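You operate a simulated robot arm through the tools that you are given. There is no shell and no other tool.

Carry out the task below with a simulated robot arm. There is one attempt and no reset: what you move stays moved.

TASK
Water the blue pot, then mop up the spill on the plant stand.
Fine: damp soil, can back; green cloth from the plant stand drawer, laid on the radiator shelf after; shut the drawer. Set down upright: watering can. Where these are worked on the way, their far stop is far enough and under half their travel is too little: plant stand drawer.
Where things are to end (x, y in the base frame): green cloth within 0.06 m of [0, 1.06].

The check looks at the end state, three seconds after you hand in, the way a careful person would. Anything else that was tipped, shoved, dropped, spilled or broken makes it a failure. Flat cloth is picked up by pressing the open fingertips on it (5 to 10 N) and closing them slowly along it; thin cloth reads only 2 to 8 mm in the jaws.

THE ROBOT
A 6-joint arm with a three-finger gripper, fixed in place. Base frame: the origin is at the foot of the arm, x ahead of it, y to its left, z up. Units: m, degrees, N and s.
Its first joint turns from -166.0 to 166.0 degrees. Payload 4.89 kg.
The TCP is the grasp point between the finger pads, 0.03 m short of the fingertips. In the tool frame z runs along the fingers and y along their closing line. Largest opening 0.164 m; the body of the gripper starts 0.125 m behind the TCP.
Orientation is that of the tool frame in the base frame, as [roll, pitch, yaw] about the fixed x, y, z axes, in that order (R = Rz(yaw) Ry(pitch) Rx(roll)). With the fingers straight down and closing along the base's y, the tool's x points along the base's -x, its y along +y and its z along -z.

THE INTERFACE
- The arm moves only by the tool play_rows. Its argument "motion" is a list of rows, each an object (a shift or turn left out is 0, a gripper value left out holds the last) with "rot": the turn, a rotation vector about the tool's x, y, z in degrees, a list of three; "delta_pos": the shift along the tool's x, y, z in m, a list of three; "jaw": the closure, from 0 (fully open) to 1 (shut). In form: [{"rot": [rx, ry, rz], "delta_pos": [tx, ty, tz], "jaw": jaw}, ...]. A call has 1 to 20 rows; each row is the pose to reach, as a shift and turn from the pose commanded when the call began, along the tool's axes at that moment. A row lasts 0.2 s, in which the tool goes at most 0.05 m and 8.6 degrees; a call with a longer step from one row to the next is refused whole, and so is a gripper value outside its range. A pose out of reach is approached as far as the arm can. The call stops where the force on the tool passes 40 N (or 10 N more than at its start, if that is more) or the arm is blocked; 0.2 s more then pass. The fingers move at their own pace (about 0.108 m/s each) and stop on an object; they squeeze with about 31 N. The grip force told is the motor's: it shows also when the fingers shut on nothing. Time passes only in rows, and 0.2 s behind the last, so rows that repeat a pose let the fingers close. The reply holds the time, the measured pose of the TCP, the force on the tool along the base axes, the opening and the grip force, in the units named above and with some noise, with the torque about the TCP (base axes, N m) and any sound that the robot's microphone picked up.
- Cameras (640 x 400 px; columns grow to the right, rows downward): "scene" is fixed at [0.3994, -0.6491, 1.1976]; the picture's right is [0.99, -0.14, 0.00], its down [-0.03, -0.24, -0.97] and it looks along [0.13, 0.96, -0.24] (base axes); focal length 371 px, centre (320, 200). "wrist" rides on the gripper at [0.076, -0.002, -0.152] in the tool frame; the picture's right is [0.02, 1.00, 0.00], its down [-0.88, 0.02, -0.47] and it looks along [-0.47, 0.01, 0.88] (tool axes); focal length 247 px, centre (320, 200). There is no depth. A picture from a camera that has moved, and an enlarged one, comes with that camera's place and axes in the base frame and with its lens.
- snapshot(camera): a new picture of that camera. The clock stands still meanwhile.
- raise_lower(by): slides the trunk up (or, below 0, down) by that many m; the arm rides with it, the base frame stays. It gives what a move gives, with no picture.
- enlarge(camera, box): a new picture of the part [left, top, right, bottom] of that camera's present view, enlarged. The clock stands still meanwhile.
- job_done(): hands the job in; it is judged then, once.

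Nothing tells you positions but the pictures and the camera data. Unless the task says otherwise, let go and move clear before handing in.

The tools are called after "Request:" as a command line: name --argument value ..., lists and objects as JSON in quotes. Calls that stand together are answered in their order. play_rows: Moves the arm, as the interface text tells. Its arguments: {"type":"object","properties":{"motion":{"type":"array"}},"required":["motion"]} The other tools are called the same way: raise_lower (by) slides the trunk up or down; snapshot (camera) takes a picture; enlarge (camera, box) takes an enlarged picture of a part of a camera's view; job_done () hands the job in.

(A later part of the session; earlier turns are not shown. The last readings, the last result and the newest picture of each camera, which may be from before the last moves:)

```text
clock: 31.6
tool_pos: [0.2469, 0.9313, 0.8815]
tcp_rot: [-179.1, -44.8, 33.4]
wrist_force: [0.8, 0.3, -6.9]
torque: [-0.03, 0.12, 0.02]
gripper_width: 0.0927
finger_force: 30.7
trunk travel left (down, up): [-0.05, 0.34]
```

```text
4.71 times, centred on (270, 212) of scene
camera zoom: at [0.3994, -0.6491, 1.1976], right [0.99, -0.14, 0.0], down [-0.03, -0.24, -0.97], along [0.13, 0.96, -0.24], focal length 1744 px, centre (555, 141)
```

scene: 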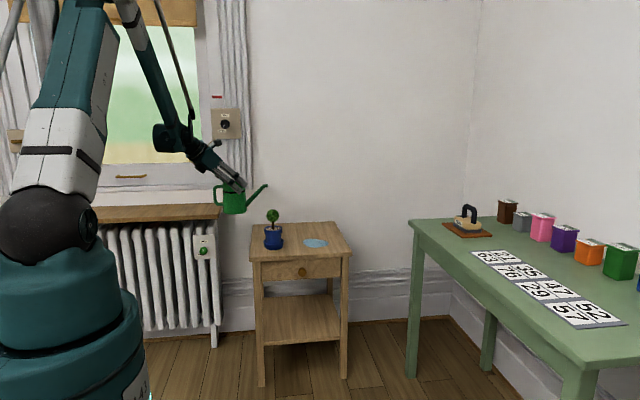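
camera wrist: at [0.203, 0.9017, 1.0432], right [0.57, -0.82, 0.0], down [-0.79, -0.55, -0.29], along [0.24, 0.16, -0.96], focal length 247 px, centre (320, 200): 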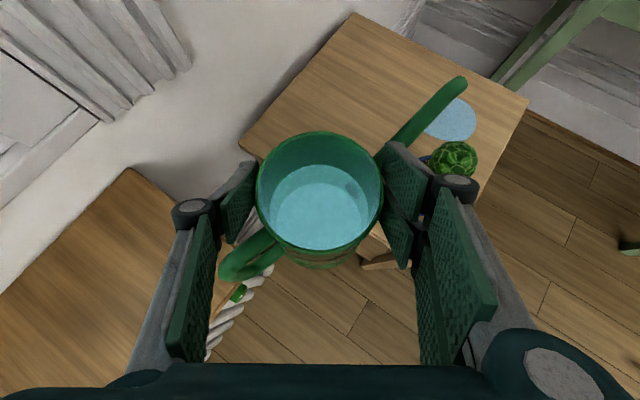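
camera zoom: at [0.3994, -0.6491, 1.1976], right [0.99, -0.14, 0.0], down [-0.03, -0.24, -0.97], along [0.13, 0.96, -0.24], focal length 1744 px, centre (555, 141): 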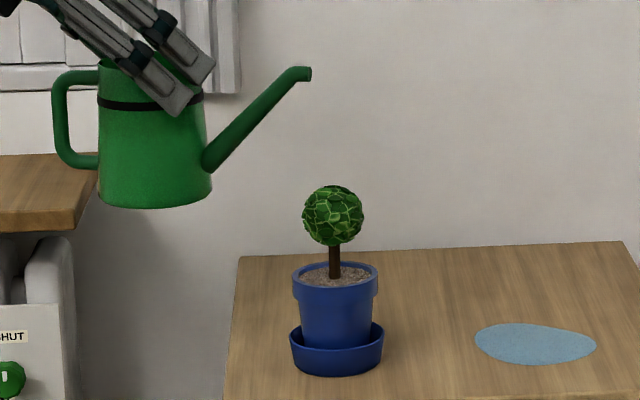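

The spout tip is at about (0.390, 0.891, 0.883), and the pot centre refines to (0.411, 0.840). I'll position the tip just left of the plant ball, still high, with a slight 6° tilt.

Request:
play_rows --motion '[{"delta_pos": [-0.0119, 0.008, -0.0066], "rot": [1.06, -1.3, 1.08]}, {"delta_pos": [-0.0237, 0.0159, -0.0132], "rot": [2.13, -2.6, 2.17]}, {"delta_pos": [-0.0356, 0.0239, -0.0198], "rot": [3.19, -3.91, 3.25]}, {"delta_pos": [-0.0356, 0.0239, -0.0198], "rot": [3.19, -3.91, 3.25]}]'

Request:
snapshot --camera "wrist"

Request:
enlarge --camera "scene" --box '[220, 170, 320, 255]'

```text
clock: 32.8
tool_pos: [0.2692, 0.8911, 0.8606]
tcp_rot: [-173.2, -40.7, 26.9]
wrist_force: [-0.3, 1.2, -6.8]
torque: [0.01, -0.03, -0.04]
gripper_width: 0.0925
finger_force: 30.9
trunk travel left (down, up): [-0.05, 0.34]
stopped in row 4: the arm was blocked; the commanded pose is now the measured one
```

```text
taken
camera wrist: at [0.2394, 0.8588, 1.0262], right [0.53, -0.84, -0.08], down [-0.83, -0.51, -0.22], along [0.15, 0.18, -0.97], focal length 247 px, centre (320, 200)
```

wrist: 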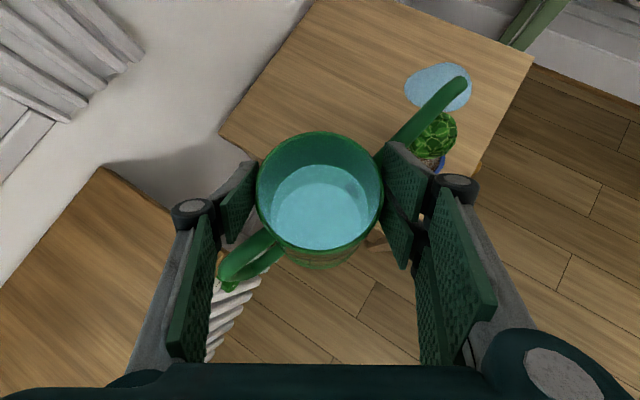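

```text
4.71 times, centred on (270, 212) of scene
camera zoom: at [0.3994, -0.6491, 1.1976], right [0.99, -0.14, 0.0], down [-0.03, -0.24, -0.97], along [0.13, 0.96, -0.24], focal length 1744 px, centre (555, 141)
```

zoom: 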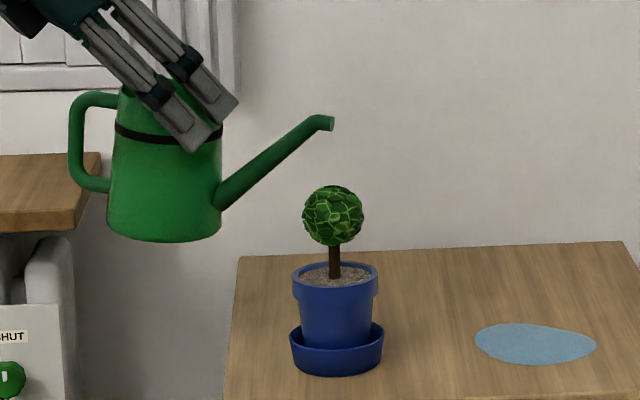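

The arm reported being blocked partway, at (0.269, 0.891, 0.861), although the tool force is normal. I'll look at the whole scene to find what it ran into.

Request:
snapshot --camera "scene"

Request:
enlarge --camera "scene" --box '[0, 0, 320, 200]'

```text
taken
```

scene: 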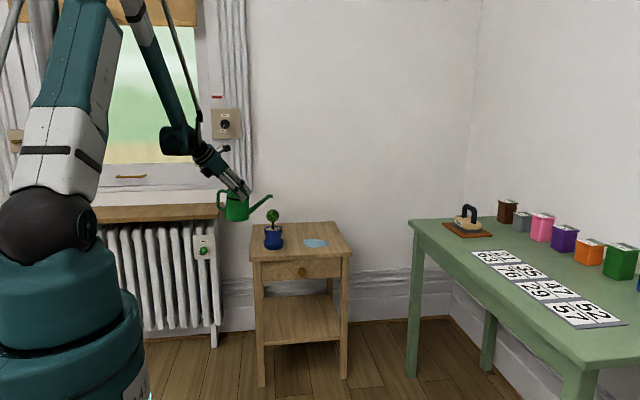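

```text
2.00 times, centred on (160, 100) of scene
camera zoom: at [0.3994, -0.6491, 1.1976], right [0.99, -0.14, 0.0], down [-0.03, -0.24, -0.97], along [0.13, 0.96, -0.24], focal length 741 px, centre (640, 400)
```

zoom: 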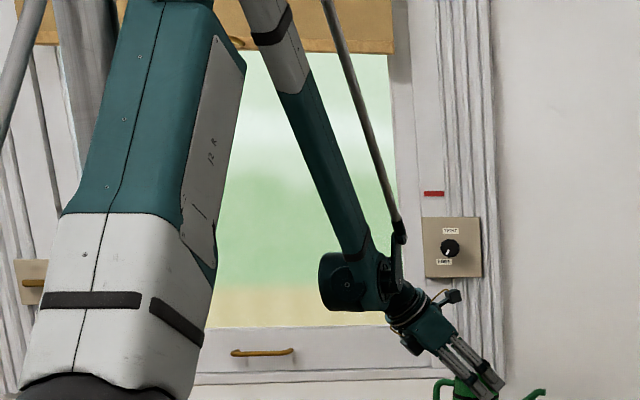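

Nothing external is touching, so this looks like an internal arm limit on the left side. I'll pour from further behind the pot instead, with the spout pointing diagonally forward-right, where the arm has more room.

Request:
play_rows --motion '[{"delta_pos": [0.0104, -0.017, 0.007], "rot": [-4.4, 0.6, 5.08]}, {"delta_pos": [0.0208, -0.034, 0.0139], "rot": [-8.8, 1.21, 10.15]}, {"delta_pos": [0.0313, -0.051, 0.0209], "rot": [-13.2, 1.81, 15.2]}, {"delta_pos": [0.0417, -0.0679, 0.0278], "rot": [-17.6, 2.42, 20.3]}, {"delta_pos": [0.0417, -0.0679, 0.0278], "rot": [-17.6, 2.42, 20.3]}]'

Request:
snapshot --camera "wrist"

Request:
snapshot --camera "scene"

```text
clock: 34.0
tool_pos: [0.2597, 0.9799, 0.8745]
tcp_rot: [-173.2, -40.7, 0.7]
wrist_force: [0.4, -0.9, -6.0]
torque: [0.08, 0.1, 0.08]
gripper_width: 0.0927
finger_force: 30.6
trunk travel left (down, up): [-0.05, 0.34]
```

```text
taken
camera wrist: at [0.2197, 0.9631, 1.0386], right [0.11, -0.99, -0.08], down [-0.97, -0.09, -0.22], along [0.21, 0.1, -0.97], focal length 247 px, centre (320, 200)
```

wrist: 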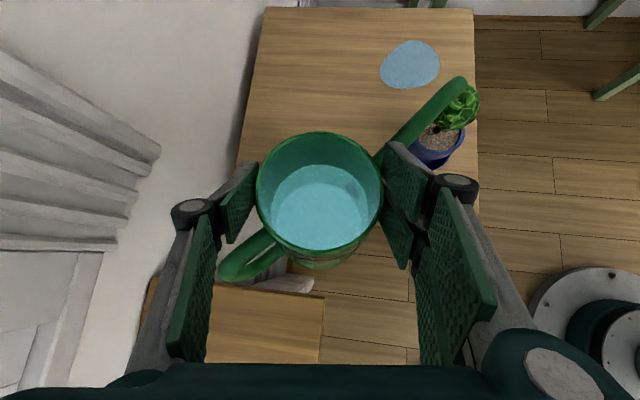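

```text
taken
```

scene: 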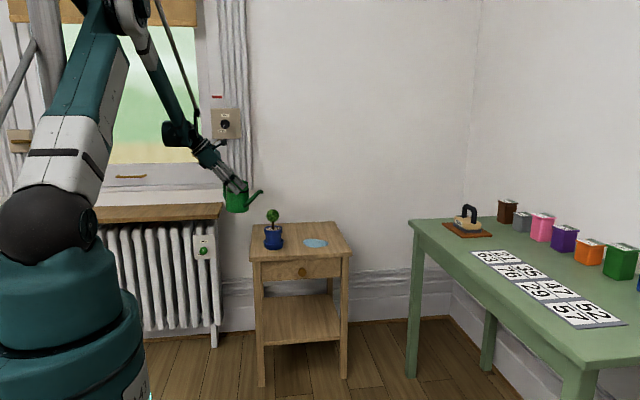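

That works. The spout now points at azimuth −44° and its tip is close to above-left of the plant. I'll add a little more tilt (12°, below the roughly 19° pouring onset) and line up before descending.

Request:
play_rows --motion '[{"delta_pos": [0.0056, 0.0047, 0.0043], "rot": [1.6, -1.95, 1.62]}, {"delta_pos": [0.0113, 0.0094, 0.0087], "rot": [3.2, -3.91, 3.24]}, {"delta_pos": [0.0113, 0.0094, 0.0087], "rot": [3.2, -3.91, 3.24]}]'

Request:
enlarge --camera "wrist" --box '[380, 40, 540, 200]'

Request:
enlarge --camera "scene" --box '[220, 175, 310, 250]'

```text
clock: 34.8
tool_pos: [0.2749, 0.972, 0.8741]
tcp_rot: [-168.0, -36.4, -2.5]
wrist_force: [-0.1, 0.9, -5.9]
torque: [-0.06, -0.04, -0.02]
gripper_width: 0.0928
finger_force: 31.6
trunk travel left (down, up): [-0.05, 0.34]
```

```text
2.50 times, centred on (460, 120) of wrist
camera zoom: at [0.247, 0.9429, 1.0394], right [0.1, -0.98, -0.16], down [-0.99, -0.07, -0.15], along [0.14, 0.17, -0.98], focal length 617 px, centre (-30, 400)
```

zoom: 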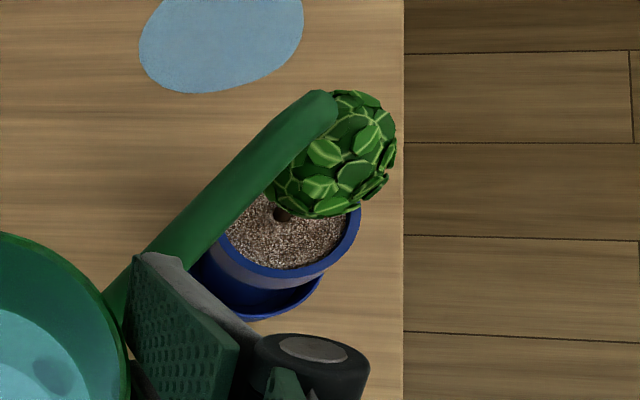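

```text
5.33 times, centred on (265, 212) of scene
camera zoom: at [0.3994, -0.6491, 1.1976], right [0.99, -0.14, 0.0], down [-0.03, -0.24, -0.97], along [0.13, 0.96, -0.24], focal length 1977 px, centre (613, 133)
```

zoom: 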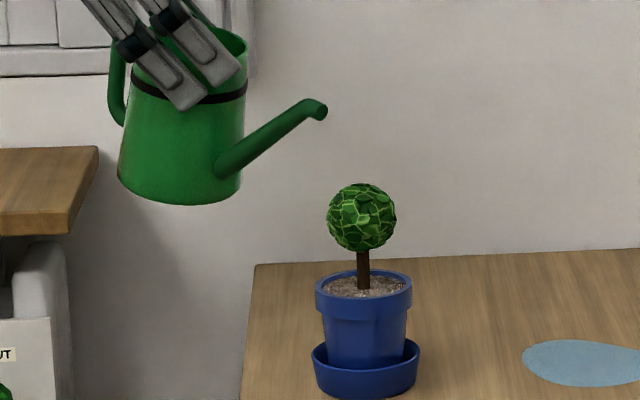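

The spout tip is at about (0.380, 0.869, 0.846), lined up with the pot centre and 42 mm from the stem axis. I'll descend so the tip is just above rim height beside the plant ball.

Request:
play_rows --motion '[{"delta_pos": [-0.013, 0.0037, 0.0172]}, {"delta_pos": [-0.026, 0.0073, 0.0345]}, {"delta_pos": [-0.039, 0.011, 0.0517]}, {"delta_pos": [-0.052, 0.0146, 0.069]}, {"delta_pos": [-0.065, 0.0183, 0.0862]}, {"delta_pos": [-0.065, 0.0183, 0.0862]}]'

Request:
enlarge --camera "wrist" --box '[380, 40, 540, 200]'

Request:
enlarge --camera "scene" --box '[240, 195, 300, 250]'

```text
clock: 36.2
tool_pos: [0.2748, 0.9716, 0.7652]
tcp_rot: [-167.9, -36.3, -2.5]
wrist_force: [0.3, 0.5, -6.1]
torque: [-0.06, -0.03, 0.03]
gripper_width: 0.0927
finger_force: 31.2
trunk travel left (down, up): [-0.05, 0.34]
```

```text
2.50 times, centred on (460, 120) of wrist
camera zoom: at [0.2466, 0.9426, 0.9302], right [0.1, -0.98, -0.16], down [-0.99, -0.07, -0.15], along [0.14, 0.17, -0.98], focal length 617 px, centre (-30, 400)
```

zoom: 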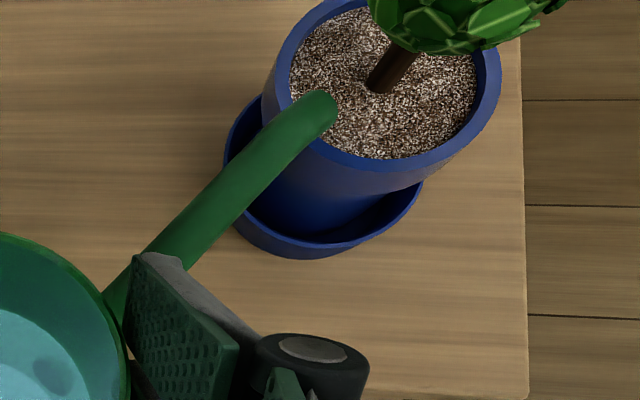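

```text
7.27 times, centred on (270, 222) of scene
camera zoom: at [0.3994, -0.6491, 1.1976], right [0.99, -0.14, 0.0], down [-0.03, -0.24, -0.97], along [0.13, 0.96, -0.24], focal length 2696 px, centre (684, 36)
```

zoom: 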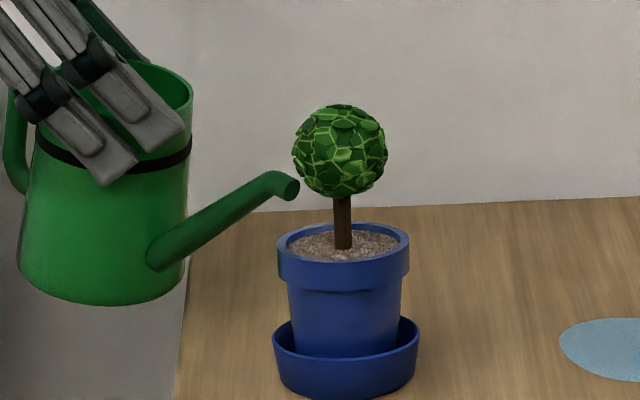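

The tip is beside the ball and above the rim, as planned. I'll slide it forward 15 mm and down 6 mm, so it sits over the soil just under the ball's edge.

Request:
play_rows --motion '[{"delta_pos": [0.0027, 0.006, 0.0046]}, {"delta_pos": [0.0055, 0.0121, 0.0092]}, {"delta_pos": [0.0055, 0.0121, 0.0092]}]'

Request:
enlarge --camera "wrist" --box '[380, 40, 540, 200]'

Request:
enlarge --camera "scene" --box '[240, 195, 300, 250]'

```text
clock: 37.0
tool_pos: [0.2866, 0.961, 0.759]
tcp_rot: [-168.0, -36.2, -2.5]
wrist_force: [0.4, 0.7, -6.2]
torque: [-0.06, 0.0, -0.02]
gripper_width: 0.0927
finger_force: 30.7
trunk travel left (down, up): [-0.05, 0.34]
```

```text
2.50 times, centred on (460, 120) of wrist
camera zoom: at [0.2575, 0.932, 0.9241], right [0.1, -0.98, -0.16], down [-0.99, -0.07, -0.15], along [0.14, 0.17, -0.98], focal length 617 px, centre (-30, 400)
```

zoom: 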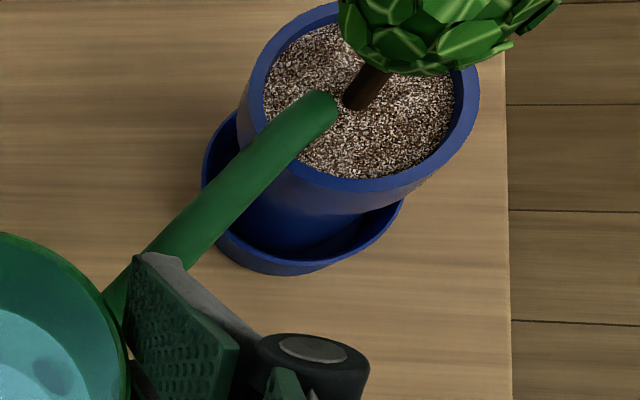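

```text
7.27 times, centred on (270, 222) of scene
camera zoom: at [0.3994, -0.6491, 1.1976], right [0.99, -0.14, 0.0], down [-0.03, -0.24, -0.97], along [0.13, 0.96, -0.24], focal length 2696 px, centre (684, 36)
```

zoom: 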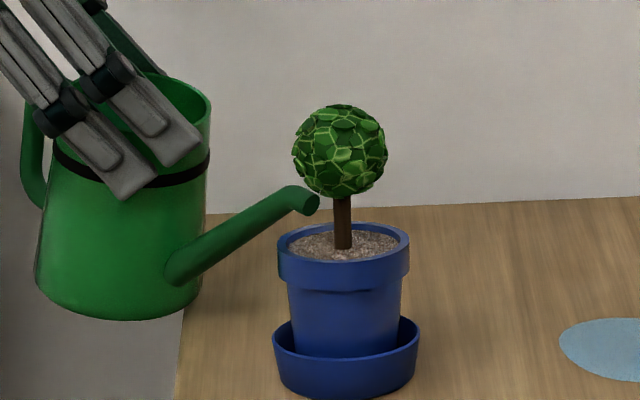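

The tip is over the soil, 25 mm from the stem and clear of the ball. I'll tilt about the tip, first to 20° and 25°, and watch for water.

Request:
play_rows --motion '[{"delta_pos": [0.0078, 0.0003, -0.0074], "rot": [2.17, -2.65, 2.2]}, {"delta_pos": [0.0156, 0.0006, -0.0147], "rot": [4.35, -5.31, 4.41]}, {"delta_pos": [0.0206, 0.0013, -0.0188], "rot": [5.68, -6.94, 5.76]}, {"delta_pos": [0.0257, 0.0021, -0.0229], "rot": [7.02, -8.57, 7.11]}, {"delta_pos": [0.0257, 0.0021, -0.0229], "rot": [7.02, -8.57, 7.11]}]'

Request:
enlarge --camera "scene" --box '[240, 195, 300, 250]'

Request:
enlarge --camera "wrist" --box '[240, 40, 540, 240]'

```text
clock: 38.2
tool_pos: [0.2924, 0.9554, 0.7913]
tcp_rot: [-158.2, -26.0, -7.5]
wrist_force: [-0.4, 0.4, -5.9]
torque: [-0.11, -0.13, -0.01]
gripper_width: 0.0925
finger_force: 30.9
trunk travel left (down, up): [-0.05, 0.34]
```

```text
7.27 times, centred on (270, 222) of scene
camera zoom: at [0.3994, -0.6491, 1.1976], right [0.99, -0.14, 0.0], down [-0.03, -0.24, -0.97], along [0.13, 0.96, -0.24], focal length 2696 px, centre (684, 36)
```

zoom: 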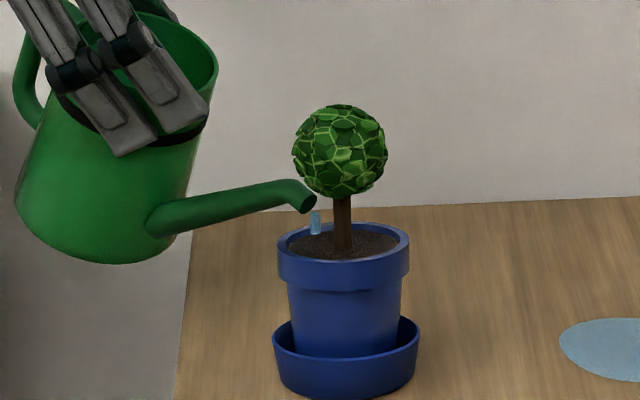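

```text
2.00 times, centred on (390, 140) of wrist
camera zoom: at [0.292, 0.8986, 0.9524], right [0.06, -0.94, -0.32], down [-1.0, -0.06, 0.0], along [-0.02, 0.32, -0.95], focal length 494 px, centre (180, 320)
```

zoom: 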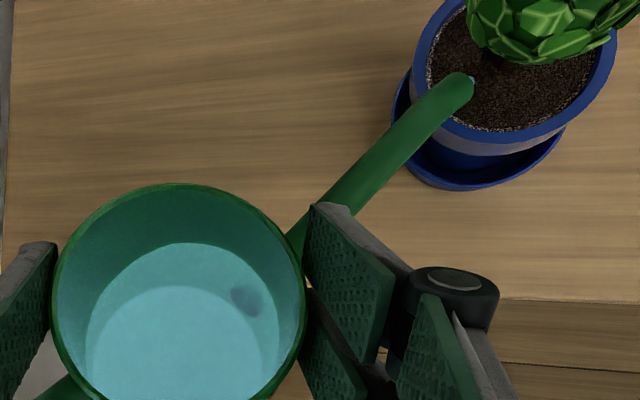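

Water is streaming into the pot and the soil is turning dark. I'll hold briefly, then look again.

Request:
play_rows --motion '[{"delta_pos": [0, 0, 0]}, {"delta_pos": [0, 0, 0]}]'

Request:
enlarge --camera "scene" --box '[240, 195, 300, 250]'

```text
clock: 38.8
tool_pos: [0.2919, 0.9542, 0.791]
tcp_rot: [-158.2, -26.0, -7.6]
wrist_force: [0.2, -0.9, -6.0]
torque: [-0.07, -0.1, 0.0]
gripper_width: 0.0927
finger_force: 30.7
trunk travel left (down, up): [-0.05, 0.34]
```

```text
7.27 times, centred on (270, 222) of scene
camera zoom: at [0.3994, -0.6491, 1.1976], right [0.99, -0.14, 0.0], down [-0.03, -0.24, -0.97], along [0.13, 0.96, -0.24], focal length 2696 px, centre (684, 36)
```

zoom: 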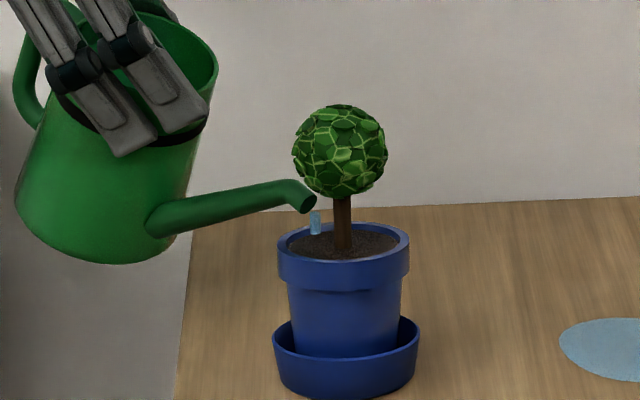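

The soil is evenly dark. I'll pour a little longer for good measure, then tilt back about the tip so any drips stay in the pot.

Request:
play_rows --motion '[{"delta_pos": [0, 0, 0]}, {"delta_pos": [0, 0, 0]}, {"delta_pos": [-0.0073, 0.0013, 0.0088], "rot": [-2.34, 2.86, -2.37]}, {"delta_pos": [-0.0146, 0.0026, 0.0176], "rot": [-4.68, 5.71, -4.74]}, {"delta_pos": [-0.0219, 0.0039, 0.0264], "rot": [-7.02, 8.57, -7.11]}, {"delta_pos": [-0.0219, 0.0039, 0.0264], "rot": [-7.02, 8.57, -7.11]}, {"delta_pos": [-0.0219, 0.0039, 0.0264], "rot": [-7.02, 8.57, -7.11]}]'

Request:
enlarge --camera "scene" --box '[240, 195, 300, 250]'

Request:
enlarge --camera "wrist" --box '[380, 40, 540, 200]'

```text
clock: 40.4
tool_pos: [0.286, 0.9606, 0.7587]
tcp_rot: [-167.9, -36.3, -2.5]
wrist_force: [0.3, -0.5, -5.9]
torque: [-0.06, -0.01, 0.01]
gripper_width: 0.0926
finger_force: 30.5
trunk travel left (down, up): [-0.05, 0.34]
```

```text
7.27 times, centred on (270, 222) of scene
camera zoom: at [0.3994, -0.6491, 1.1976], right [0.99, -0.14, 0.0], down [-0.03, -0.24, -0.97], along [0.13, 0.96, -0.24], focal length 2696 px, centre (684, 36)
```

zoom: 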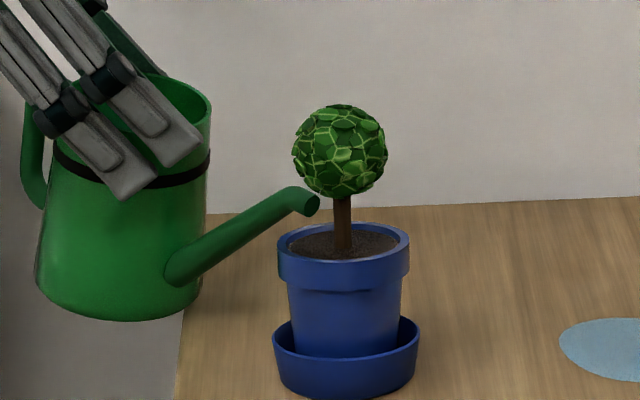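

```text
2.50 times, centred on (460, 120) of wrist
camera zoom: at [0.2577, 0.932, 0.9237], right [0.1, -0.98, -0.16], down [-0.99, -0.08, -0.15], along [0.14, 0.17, -0.98], focal length 617 px, centre (-30, 400)
```

zoom: 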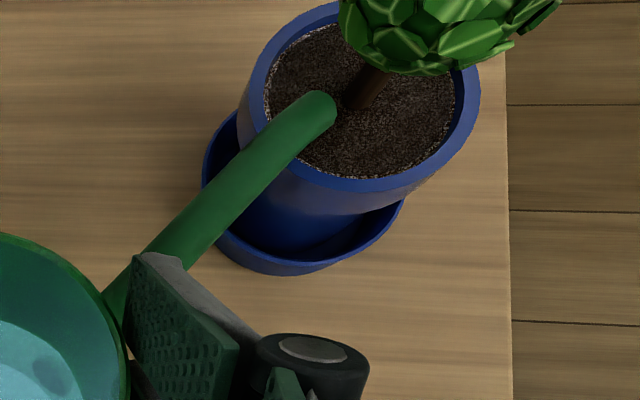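

The soil is damp, the flow has stopped, and there is no new spill. I'll back the tip out and raise the can.

Request:
play_rows --motion '[{"delta_pos": [-0.0027, -0.006, -0.0046]}, {"delta_pos": [-0.0055, -0.0121, -0.0092]}, {"delta_pos": [0.0075, -0.0158, -0.0264]}, {"delta_pos": [0.0205, -0.0194, -0.0437]}, {"delta_pos": [0.0335, -0.0231, -0.0609]}, {"delta_pos": [0.0465, -0.0267, -0.0782]}, {"delta_pos": [0.0595, -0.0304, -0.0954]}, {"delta_pos": [0.0595, -0.0304, -0.0954]}]'

```text
clock: 42.2
tool_pos: [0.2751, 0.9721, 0.8741]
tcp_rot: [-167.8, -36.3, -2.5]
wrist_force: [-0.2, 0.3, -6.0]
torque: [-0.02, 0.0, 0.0]
gripper_width: 0.0926
finger_force: 31.3
trunk travel left (down, up): [-0.05, 0.34]
```

I'll untilt the can to upright here, up high.

Request:
play_rows --motion '[{"rot": [-3.15, 3.85, -3.2]}, {"rot": [-6.31, 7.71, -6.4]}, {"rot": [-6.31, 7.71, -6.4]}]'

Request:
enlarge --camera "scene" --box '[200, 150, 320, 250]'

```text
clock: 43.0
tool_pos: [0.2756, 0.9731, 0.8745]
tcp_rot: [-178.9, -44.6, 4.7]
wrist_force: [0.7, -0.1, -5.6]
torque: [0.04, 0.05, 0.03]
gripper_width: 0.0923
finger_force: 30.9
trunk travel left (down, up): [-0.05, 0.34]
```

```text
4.00 times, centred on (260, 200) of scene
camera zoom: at [0.3994, -0.6491, 1.1976], right [0.99, -0.14, 0.0], down [-0.03, -0.24, -0.97], along [0.13, 0.96, -0.24], focal length 1483 px, centre (560, 200)
```

zoom: 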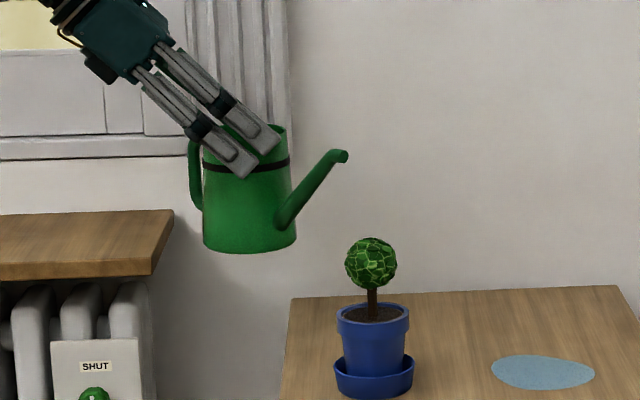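

Upright again. Now I'll carry it back toward its place, yawing the spout back toward +x on the way.

Request:
play_rows --motion '[{"delta_pos": [0.0244, -0.0027, 0.0169], "rot": [3.37, -0.07, -3.42]}, {"delta_pos": [0.0488, -0.0053, 0.0339], "rot": [6.74, -0.13, -6.84]}, {"delta_pos": [0.0732, -0.008, 0.0508], "rot": [10.11, -0.2, -10.25]}, {"delta_pos": [0.0976, -0.0106, 0.0678], "rot": [13.48, -0.26, -13.67]}, {"delta_pos": [0.122, -0.0133, 0.0847], "rot": [16.85, -0.33, -17.09]}, {"delta_pos": [0.122, -0.0133, 0.0847], "rot": [16.85, -0.33, -17.09]}]'

Request:
snapshot --camera "scene"

```text
clock: 44.4
tool_pos: [0.4208, 0.998, 0.8995]
tcp_rot: [-178.9, -44.7, 28.8]
wrist_force: [0.1, 0.0, -5.4]
torque: [-0.01, -0.01, -0.02]
gripper_width: 0.0926
finger_force: 31.2
trunk travel left (down, up): [-0.05, 0.34]
```

```text
taken
```

scene: 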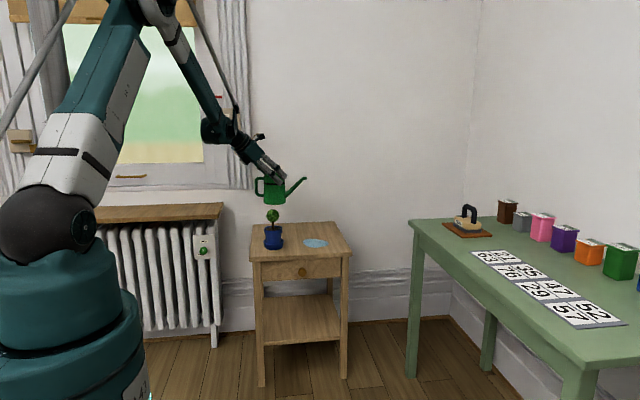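

I'll move to above the can's original spot, finishing the yaw so the spout points along +x.

Request:
play_rows --motion '[{"delta_pos": [0.0068, 0.0042, 0.0299], "rot": [2.36, -0.05, -2.38]}, {"delta_pos": [0.0135, 0.0084, 0.0599], "rot": [4.71, -0.09, -4.76]}, {"delta_pos": [0.0203, 0.0126, 0.0898], "rot": [7.07, -0.14, -7.15]}, {"delta_pos": [0.0271, 0.0167, 0.1197], "rot": [9.43, -0.18, -9.53]}, {"delta_pos": [0.0338, 0.0209, 0.1497], "rot": [11.78, -0.23, -11.91]}, {"delta_pos": [0.0406, 0.0251, 0.1796], "rot": [14.14, -0.27, -14.29]}, {"delta_pos": [0.0406, 0.0251, 0.1796], "rot": [14.14, -0.27, -14.29]}]'

Request:
enlarge --camera "scene" --box '[260, 180, 350, 236]'

```text
clock: 46.0
tool_pos: [0.5679, 1.053, 0.7994]
tcp_rot: [-179.1, -44.7, 48.9]
wrist_force: [0.5, 1.0, -5.9]
torque: [-0.06, 0.01, -0.03]
gripper_width: 0.0927
finger_force: 31.5
trunk travel left (down, up): [-0.05, 0.34]
```

```text
7.11 times, centred on (305, 208) of scene
camera zoom: at [0.3994, -0.6491, 1.1976], right [0.99, -0.14, 0.0], down [-0.03, -0.24, -0.97], along [0.13, 0.96, -0.24], focal length 2636 px, centre (427, 143)
```

zoom: 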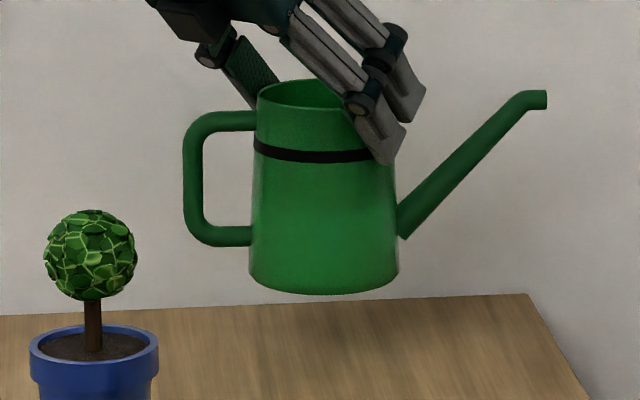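

It is lined up above its original spot. I'll lower it to just above the surface.

Request:
play_rows --motion '[{"delta_pos": [-0.0132, -0.0002, 0.015]}, {"delta_pos": [-0.0248, -0.0004, 0.0282]}, {"delta_pos": [-0.0331, -0.0005, 0.0376]}, {"delta_pos": [-0.0331, -0.0005, 0.0376]}]'

Request:
enlarge --camera "scene" --box '[260, 180, 350, 236]'

```text
clock: 47.0
tool_pos: [0.5682, 1.0571, 0.7503]
tcp_rot: [-179.0, -44.7, 48.8]
wrist_force: [-0.6, -0.6, -6.0]
torque: [-0.01, 0.06, 0.01]
gripper_width: 0.0925
finger_force: 31.1
trunk travel left (down, up): [-0.05, 0.34]
```

```text
7.11 times, centred on (305, 208) of scene
camera zoom: at [0.3994, -0.6491, 1.1976], right [0.99, -0.14, 0.0], down [-0.03, -0.24, -0.97], along [0.13, 0.96, -0.24], focal length 2636 px, centre (427, 143)
```

zoom: 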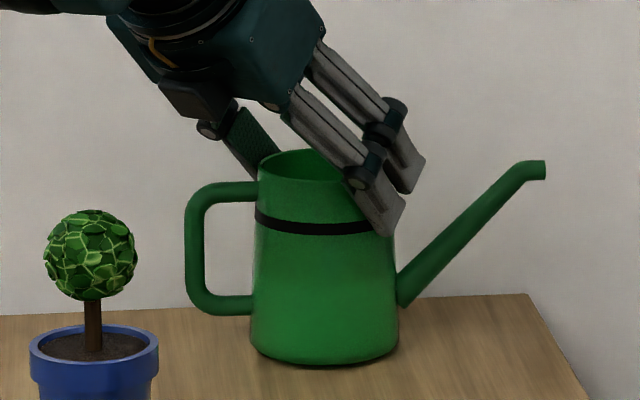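

It's about 7 mm above the surface and closely matches the original outline. I'll lower it in small steps, watching the force.

Request:
play_rows --motion '[{"delta_pos": [-0.0014, 0.0011, 0.0028]}, {"delta_pos": [-0.0028, 0.0011, 0.0042]}, {"delta_pos": [-0.0039, 0.0011, 0.0053]}, {"delta_pos": [-0.0039, 0.0011, 0.0053]}]'

```text
clock: 48.0
tool_pos: [0.568, 1.0565, 0.7452]
tcp_rot: [-179.0, -44.8, 48.9]
wrist_force: [1.4, 4.3, 12.8]
torque: [0.15, -0.84, 0.24]
gripper_width: 0.0923
finger_force: 30.9
trunk travel left (down, up): [-0.05, 0.34]
```

Contact: the can is on the stand. I'll relieve the pressure slightly and open the jaws gently.

Request:
play_rows --motion '[{"delta_pos": [0.0007, 0, -0.0007]}, {"delta_pos": [0.0007, 0, -0.0007], "jaw": 0.43}, {"delta_pos": [0.0007, 0, -0.0007], "jaw": 0.4}, {"delta_pos": [0.0007, 0, -0.0007], "jaw": 0.35}, {"delta_pos": [0.0007, 0, -0.0007], "jaw": 0.3}, {"delta_pos": [0.0007, 0, -0.0007], "jaw": 0.3}]'

Request:
enlarge --camera "scene" --box '[260, 180, 350, 236]'

Request:
snapshot --camera "wrist"

```text
clock: 49.4
tool_pos: [0.5674, 1.0567, 0.7449]
tcp_rot: [-178.9, -44.7, 48.8]
wrist_force: [0.3, -0.5, -0.3]
torque: [0.03, 0.02, 0.03]
gripper_width: 0.1146
finger_force: 0.0
trunk travel left (down, up): [-0.05, 0.34]
```

```text
7.11 times, centred on (305, 208) of scene
camera zoom: at [0.3994, -0.6491, 1.1976], right [0.99, -0.14, 0.0], down [-0.03, -0.24, -0.97], along [0.13, 0.96, -0.24], focal length 2636 px, centre (427, 143)
```

zoom: 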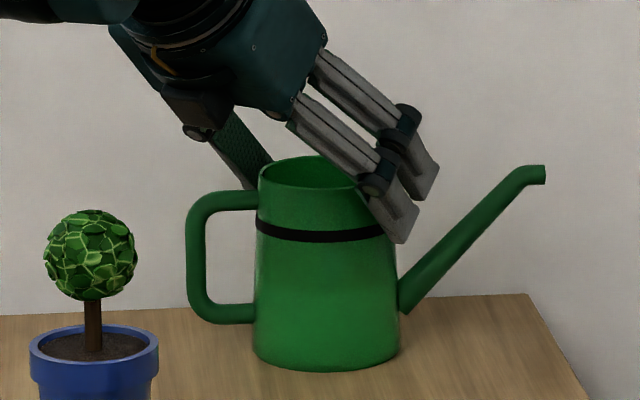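

```text
taken
camera wrist: at [0.5346, 1.0162, 0.9069], right [0.77, -0.64, 0.0], down [-0.61, -0.74, -0.28], along [0.18, 0.22, -0.96], focal length 247 px, centre (320, 200)
```

wrist: 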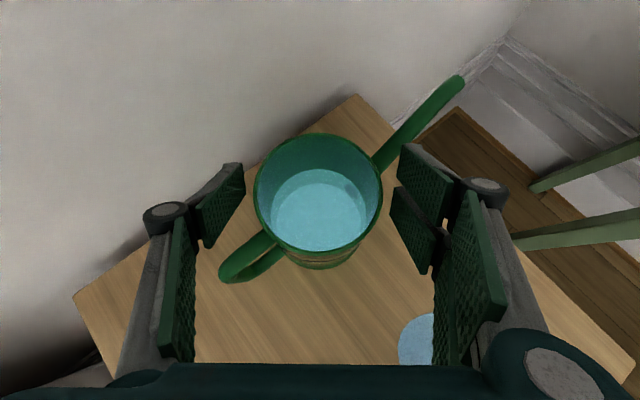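

The can is back upright on its original spot and released. I'll retreat straight back along the approach line.

Request:
play_rows --motion '[{"delta_pos": [0, 0, -0.03]}, {"delta_pos": [0, 0, -0.07]}, {"delta_pos": [0, 0, -0.11]}, {"delta_pos": [0, 0, -0.15]}, {"delta_pos": [0, 0, -0.15]}]'

Request:
snapshot --camera "scene"

```text
clock: 50.6
tool_pos: [0.5021, 0.975, 0.8511]
tcp_rot: [-179.0, -44.8, 48.9]
wrist_force: [-0.3, -0.1, -1.0]
torque: [0.02, 0.0, 0.0]
gripper_width: 0.1149
finger_force: 0.1
trunk travel left (down, up): [-0.05, 0.34]
```

```text
taken
```

scene: 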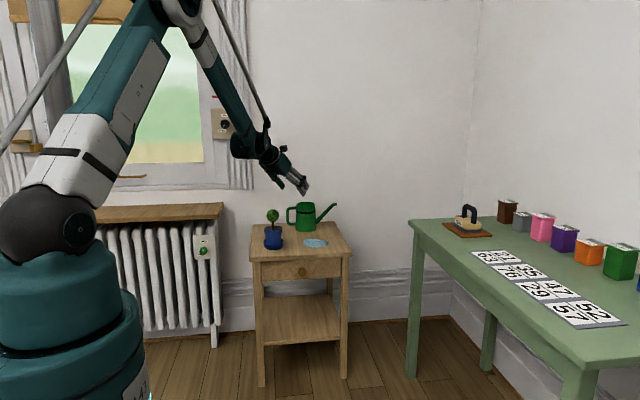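

The can stands as before and the arm is clear. I'll bring the tool vertical while moving in front of the stand.

Request:
play_rows --motion '[{"delta_pos": [-0.0126, 0.0157, -0.0289], "rot": [0, -7.5, 0]}, {"delta_pos": [-0.0252, 0.0313, -0.0578], "rot": [0, -15, 0]}, {"delta_pos": [-0.0378, 0.047, -0.0867], "rot": [0, -22.5, 0]}, {"delta_pos": [-0.0504, 0.0626, -0.1155], "rot": [0, -30, 0]}, {"delta_pos": [-0.063, 0.0783, -0.1444], "rot": [0, -37.5, 0]}, {"delta_pos": [-0.0756, 0.0939, -0.1733], "rot": [0, -45, 0]}, {"delta_pos": [-0.0756, 0.0939, -0.1733], "rot": [0, -45, 0]}]'

```text
clock: 52.2
tool_pos: [0.4598, 0.781, 0.9214]
tcp_rot: [-179.1, 0.4, 49.7]
wrist_force: [-0.3, 0.9, -0.1]
torque: [-0.06, -0.02, 0.0]
gripper_width: 0.1148
finger_force: 0.0
trunk travel left (down, up): [-0.05, 0.34]
```

Vertical now. I'll spin back to yaw 270°, which puts the camera on the front side, while moving above and in front of the drawer knob.

Request:
play_rows --motion '[{"delta_pos": [-0.003, 0.0069, 0.0047], "rot": [0, 0, 8.2]}, {"delta_pos": [-0.006, 0.0139, 0.0094], "rot": [0, 0, 16.4]}, {"delta_pos": [-0.009, 0.0208, 0.0141], "rot": [0, 0, 24.6]}, {"delta_pos": [-0.012, 0.0277, 0.0188], "rot": [0, 0, 32.8]}, {"delta_pos": [-0.0149, 0.0347, 0.0235], "rot": [0, 0, 41]}, {"delta_pos": [-0.0179, 0.0416, 0.0282], "rot": [0, 0, 49.2]}, {"delta_pos": [-0.0209, 0.0485, 0.0329], "rot": [0, 0, 57.4]}, {"delta_pos": [-0.0239, 0.0555, 0.0376], "rot": [0, 0, 65.6]}, {"delta_pos": [-0.0269, 0.0624, 0.0424], "rot": [0, 0, 73.8]}, {"delta_pos": [-0.0299, 0.0694, 0.0471], "rot": [0, 0, 82]}, {"delta_pos": [-0.0329, 0.0763, 0.0518], "rot": [0, 0, 90.2]}, {"delta_pos": [-0.0359, 0.0832, 0.0565], "rot": [0, 0, 98.4]}, {"delta_pos": [-0.0388, 0.0902, 0.0612], "rot": [0, 0, 106.6]}, {"delta_pos": [-0.0418, 0.0971, 0.0659], "rot": [0, 0, 114.8]}, {"delta_pos": [-0.0448, 0.104, 0.0706], "rot": [0, 0, 123]}, {"delta_pos": [-0.0478, 0.111, 0.0753], "rot": [0, 0, 131.2]}, {"delta_pos": [-0.0508, 0.1179, 0.08], "rot": [0, 0, 139.5]}, {"delta_pos": [-0.0508, 0.1179, 0.08], "rot": [0, 0, 139.5]}]'

Request:
snapshot --camera "wrist"

Request:
enlarge --camera "scene" --box '[240, 190, 360, 290]'

```text
clock: 56.0
tool_pos: [0.5149, 0.6645, 0.8403]
tcp_rot: [179.2, 0.3, -90.0]
wrist_force: [0.2, 1.1, 0.1]
torque: [-0.03, -0.01, 0.02]
gripper_width: 0.1147
finger_force: 0.1
trunk travel left (down, up): [-0.05, 0.34]
```

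```text
taken
camera wrist: at [0.5189, 0.5885, 0.9914], right [-1.0, -0.02, 0.01], down [-0.01, 0.88, 0.48], along [-0.02, 0.48, -0.88], focal length 247 px, centre (320, 200)
```

wrist: 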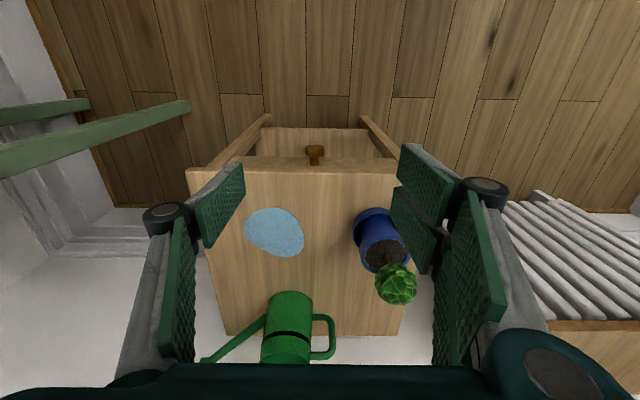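

```text
4.00 times, centred on (300, 240) of scene
camera zoom: at [0.3994, -0.6491, 1.1976], right [0.99, -0.14, 0.0], down [-0.03, -0.24, -0.97], along [0.13, 0.96, -0.24], focal length 1483 px, centre (400, 40)
```

zoom: 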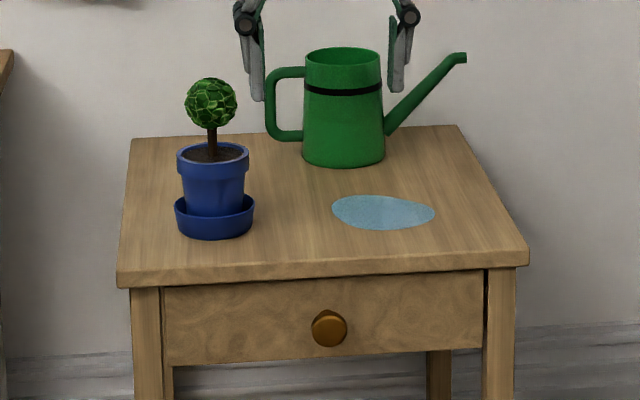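

I can see the drawer front and knob from above. I'll zoom on the knob to get its geometry.

Request:
enlarge --camera "wrist" --box '[264, 115, 364, 185]'

Request:
enlarge --camera "scene" --box '[275, 245, 335, 290]'

```text
5.71 times, centred on (314, 150) of wrist
camera zoom: at [0.5189, 0.5885, 0.9914], right [-1.0, -0.02, 0.01], down [-0.01, 0.88, 0.48], along [-0.02, 0.48, -0.88], focal length 1411 px, centre (354, 486)
```

zoom: 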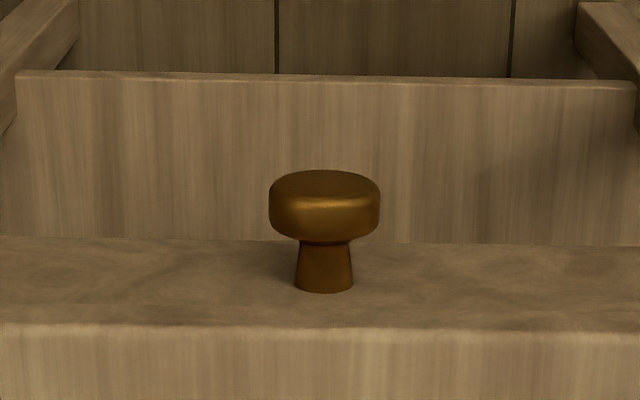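

```text
8.89 times, centred on (305, 268) of scene
camera zoom: at [0.3994, -0.6491, 1.1976], right [0.99, -0.14, 0.0], down [-0.03, -0.24, -0.97], along [0.13, 0.96, -0.24], focal length 3295 px, centre (453, -400)
```

zoom: 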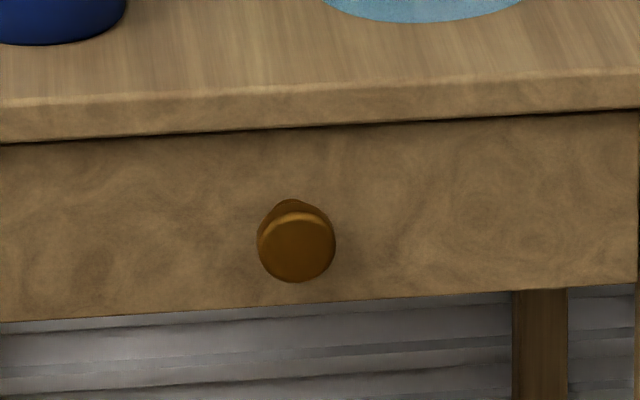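

The knob is a mushroom cap at about (0.520, 0.713, 0.565), 34 mm in diameter, with the drawer face at y≈0.748. I'll come down vertically with the jaws narrowed, straddling the cap in x and keeping clear of the top's front edge.

Request:
play_rows --motion '[{"delta_pos": [-0.0087, -0.0018, 0.0351], "jaw": 0.63}, {"delta_pos": [-0.0174, -0.0036, 0.0702]}, {"delta_pos": [-0.0261, -0.0053, 0.1053]}, {"delta_pos": [-0.0348, -0.0071, 0.1404]}, {"delta_pos": [-0.0348, -0.0071, 0.1404]}]'

Request:
snapshot --camera "wrist"

Request:
enlarge --camera "scene" --box '[260, 200, 350, 290]'

```text
clock: 57.2
tool_pos: [0.5211, 0.7017, 0.6972]
tcp_rot: [179.2, 0.4, -89.8]
wrist_force: [-0.5, 0.0, 1.1]
torque: [0.06, -0.03, 0.0]
gripper_width: 0.0607
finger_force: 0.0
trunk travel left (down, up): [-0.05, 0.34]
```

```text
taken
camera wrist: at [0.5246, 0.6245, 0.8506], right [-1.0, -0.02, 0.01], down [-0.01, 0.88, 0.48], along [-0.02, 0.48, -0.88], focal length 247 px, centre (320, 200)
```

wrist: 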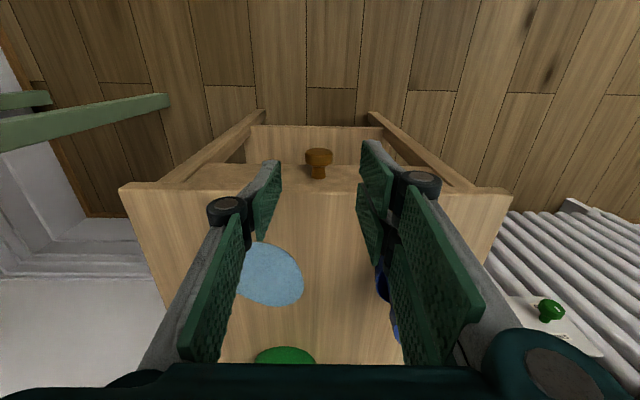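

```text
4.44 times, centred on (305, 245) of scene
camera zoom: at [0.3994, -0.6491, 1.1976], right [0.99, -0.14, 0.0], down [-0.03, -0.24, -0.97], along [0.13, 0.96, -0.24], focal length 1648 px, centre (387, 0)
```

zoom: 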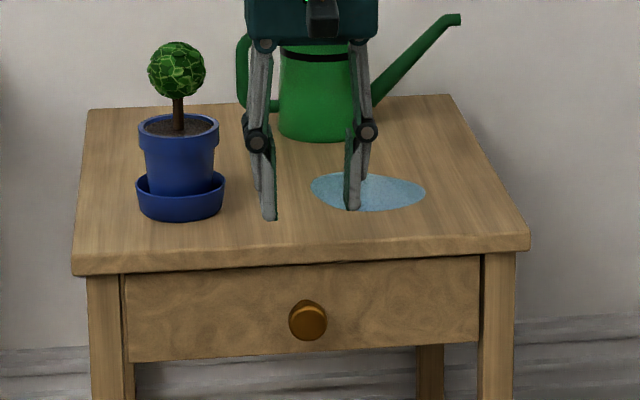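

Alignment looks good. I'll descend to knob height.

Request:
play_rows --motion '[{"delta_pos": [0.0037, -0.0003, 0.03]}, {"delta_pos": [0.0037, -0.0005, 0.06]}, {"delta_pos": [0.0037, -0.0007, 0.09]}, {"delta_pos": [0.0037, -0.0008, 0.115]}, {"delta_pos": [0.0037, -0.0008, 0.132]}, {"delta_pos": [0.0037, -0.0008, 0.132]}]'

Request:
enlarge --camera "wrist" --box '[220, 80, 420, 220]'

Request:
enlarge --camera "scene" --box '[260, 200, 350, 290]'

```text
clock: 58.6
tool_pos: [0.5185, 0.6979, 0.5664]
tcp_rot: [179.2, 0.3, -89.9]
wrist_force: [-0.6, -0.1, 1.1]
torque: [0.01, -0.01, 0.0]
gripper_width: 0.0606
finger_force: 0.1
trunk travel left (down, up): [-0.05, 0.34]
```

```text
2.86 times, centred on (320, 150) of wrist
camera zoom: at [0.5231, 0.6211, 0.7182], right [-1.0, -0.02, 0.01], down [-0.01, 0.88, 0.48], along [-0.02, 0.48, -0.88], focal length 706 px, centre (320, 343)
```

zoom: 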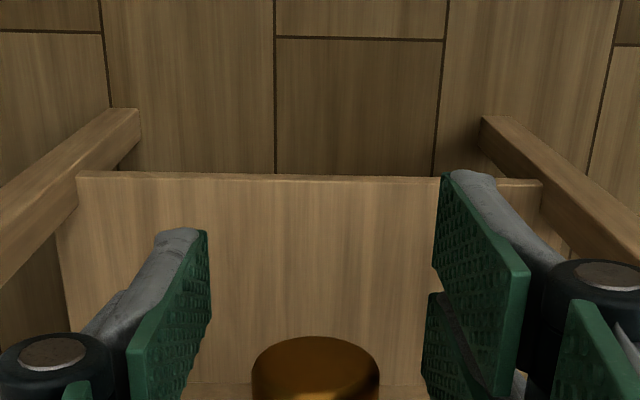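

```text
4.44 times, centred on (305, 245) of scene
camera zoom: at [0.3994, -0.6491, 1.1976], right [0.99, -0.14, 0.0], down [-0.03, -0.24, -0.97], along [0.13, 0.96, -0.24], focal length 1648 px, centre (387, 0)
```

zoom: 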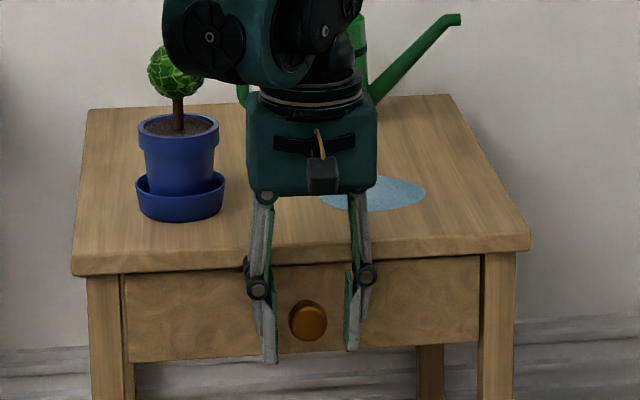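

The fingers straddle the knob. I'll close on it.

Request:
play_rows --motion '[{"jaw": 0.7}, {"jaw": 0.76}, {"jaw": 0.8}, {"jaw": 0.9}, {"jaw": 0.95}, {"jaw": 0.95}]'

```text
clock: 59.7
tool_pos: [0.5131, 0.6968, 0.5664]
tcp_rot: [178.8, 0.1, -89.8]
wrist_force: [-31.6, -5.6, -8.7]
torque: [-0.33, 0.46, 0.81]
gripper_width: 0.0214
finger_force: 16.4
trunk travel left (down, up): [-0.05, 0.34]
stopped in row 5: the force on the tool passed its limit at 47 N (the readings are from after the stop); the commanded pose is now the measured one
```

The grip was lopsided: 31 N sideways and the width under the cap diameter. The single finger is passing in front of the cap. I'll open again and look.

Request:
play_rows --motion '[{"jaw": 0.8}, {"jaw": 0.63}, {"jaw": 0.63}]'

Request:
enlarge --camera "wrist" --box '[220, 120, 420, 260]'

Request:
enlarge --camera "scene" --box '[260, 210, 350, 290]'

```text
clock: 60.5
tool_pos: [0.5161, 0.6972, 0.5657]
tcp_rot: [179.0, 0.2, -89.8]
wrist_force: [0.1, 0.1, -0.1]
torque: [0.0, -0.02, 0.01]
gripper_width: 0.0605
finger_force: 0.2
trunk travel left (down, up): [-0.05, 0.34]
```

```text
2.86 times, centred on (320, 190) of wrist
camera zoom: at [0.521, 0.6213, 0.7181], right [-1.0, -0.03, 0.02], down [-0.01, 0.88, 0.48], along [-0.03, 0.48, -0.88], focal length 706 px, centre (320, 229)
```

zoom: 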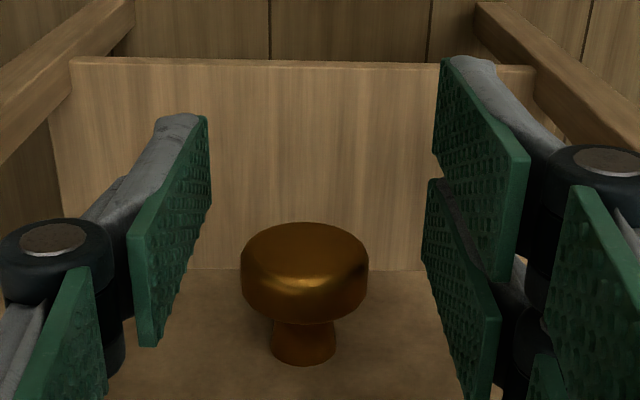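

```text
5.00 times, centred on (305, 250) of scene
camera zoom: at [0.3994, -0.6491, 1.1976], right [0.99, -0.14, 0.0], down [-0.03, -0.24, -0.97], along [0.13, 0.96, -0.24], focal length 1854 px, centre (395, -50)
```

zoom: 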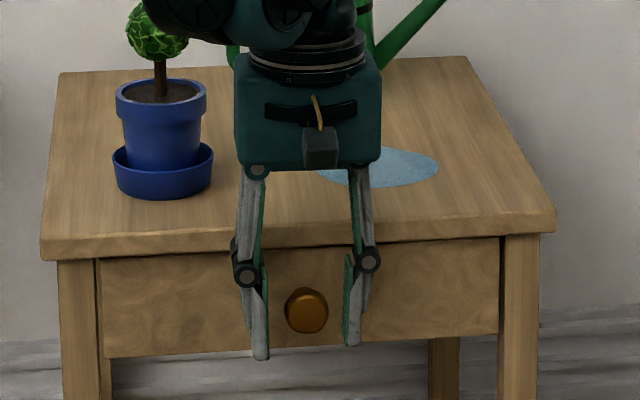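

The cap sits too far back for the single finger with a vertical tool. I'll tilt the tool 15° toward the drawer so all fingers cover the cap, re-centre on x=0.520, and try again.

Request:
play_rows --motion '[{"delta_pos": [-0.003, -0.002, -0.002], "rot": [0, -5, 0]}, {"delta_pos": [-0.0065, -0.003, -0.003], "rot": [0, -10, 0]}, {"delta_pos": [-0.0098, -0.0039, -0.0043], "rot": [0, -15, 0]}, {"delta_pos": [-0.0098, -0.0039, -0.0043], "rot": [0, -15, 0]}]'

Request:
enlarge --camera "wrist" --box '[220, 120, 420, 260]'

```text
clock: 61.5
tool_pos: [0.5204, 0.7078, 0.57]
tcp_rot: [179.0, 15.3, -90.1]
wrist_force: [-1.2, 0.2, -1.1]
torque: [-0.06, -0.02, -0.03]
gripper_width: 0.0606
finger_force: 0.0
trunk travel left (down, up): [-0.05, 0.34]
```

```text
2.86 times, centred on (320, 190) of wrist
camera zoom: at [0.5247, 0.5942, 0.6971], right [-1.0, -0.02, 0.01], down [-0.01, 0.73, 0.69], along [-0.03, 0.69, -0.73], focal length 706 px, centre (320, 229)
```

zoom: 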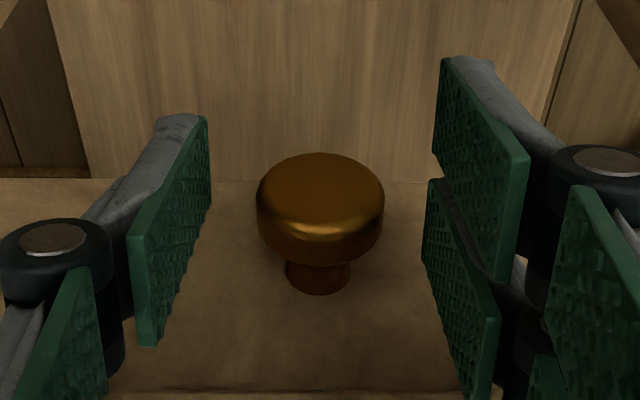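

Now the cap is between all the finger pads. I'll close on it.

Request:
play_rows --motion '[{"jaw": 0.7}, {"jaw": 0.75}, {"jaw": 0.8}, {"jaw": 0.85}, {"jaw": 0.9}, {"jaw": 0.9}]'

```text
clock: 62.9
tool_pos: [0.5197, 0.7081, 0.5707]
tcp_rot: [178.9, 15.2, -89.9]
wrist_force: [-9.2, -1.9, -2.6]
torque: [-0.1, 0.19, 0.36]
gripper_width: 0.035
finger_force: 45.4
trunk travel left (down, up): [-0.05, 0.34]
```

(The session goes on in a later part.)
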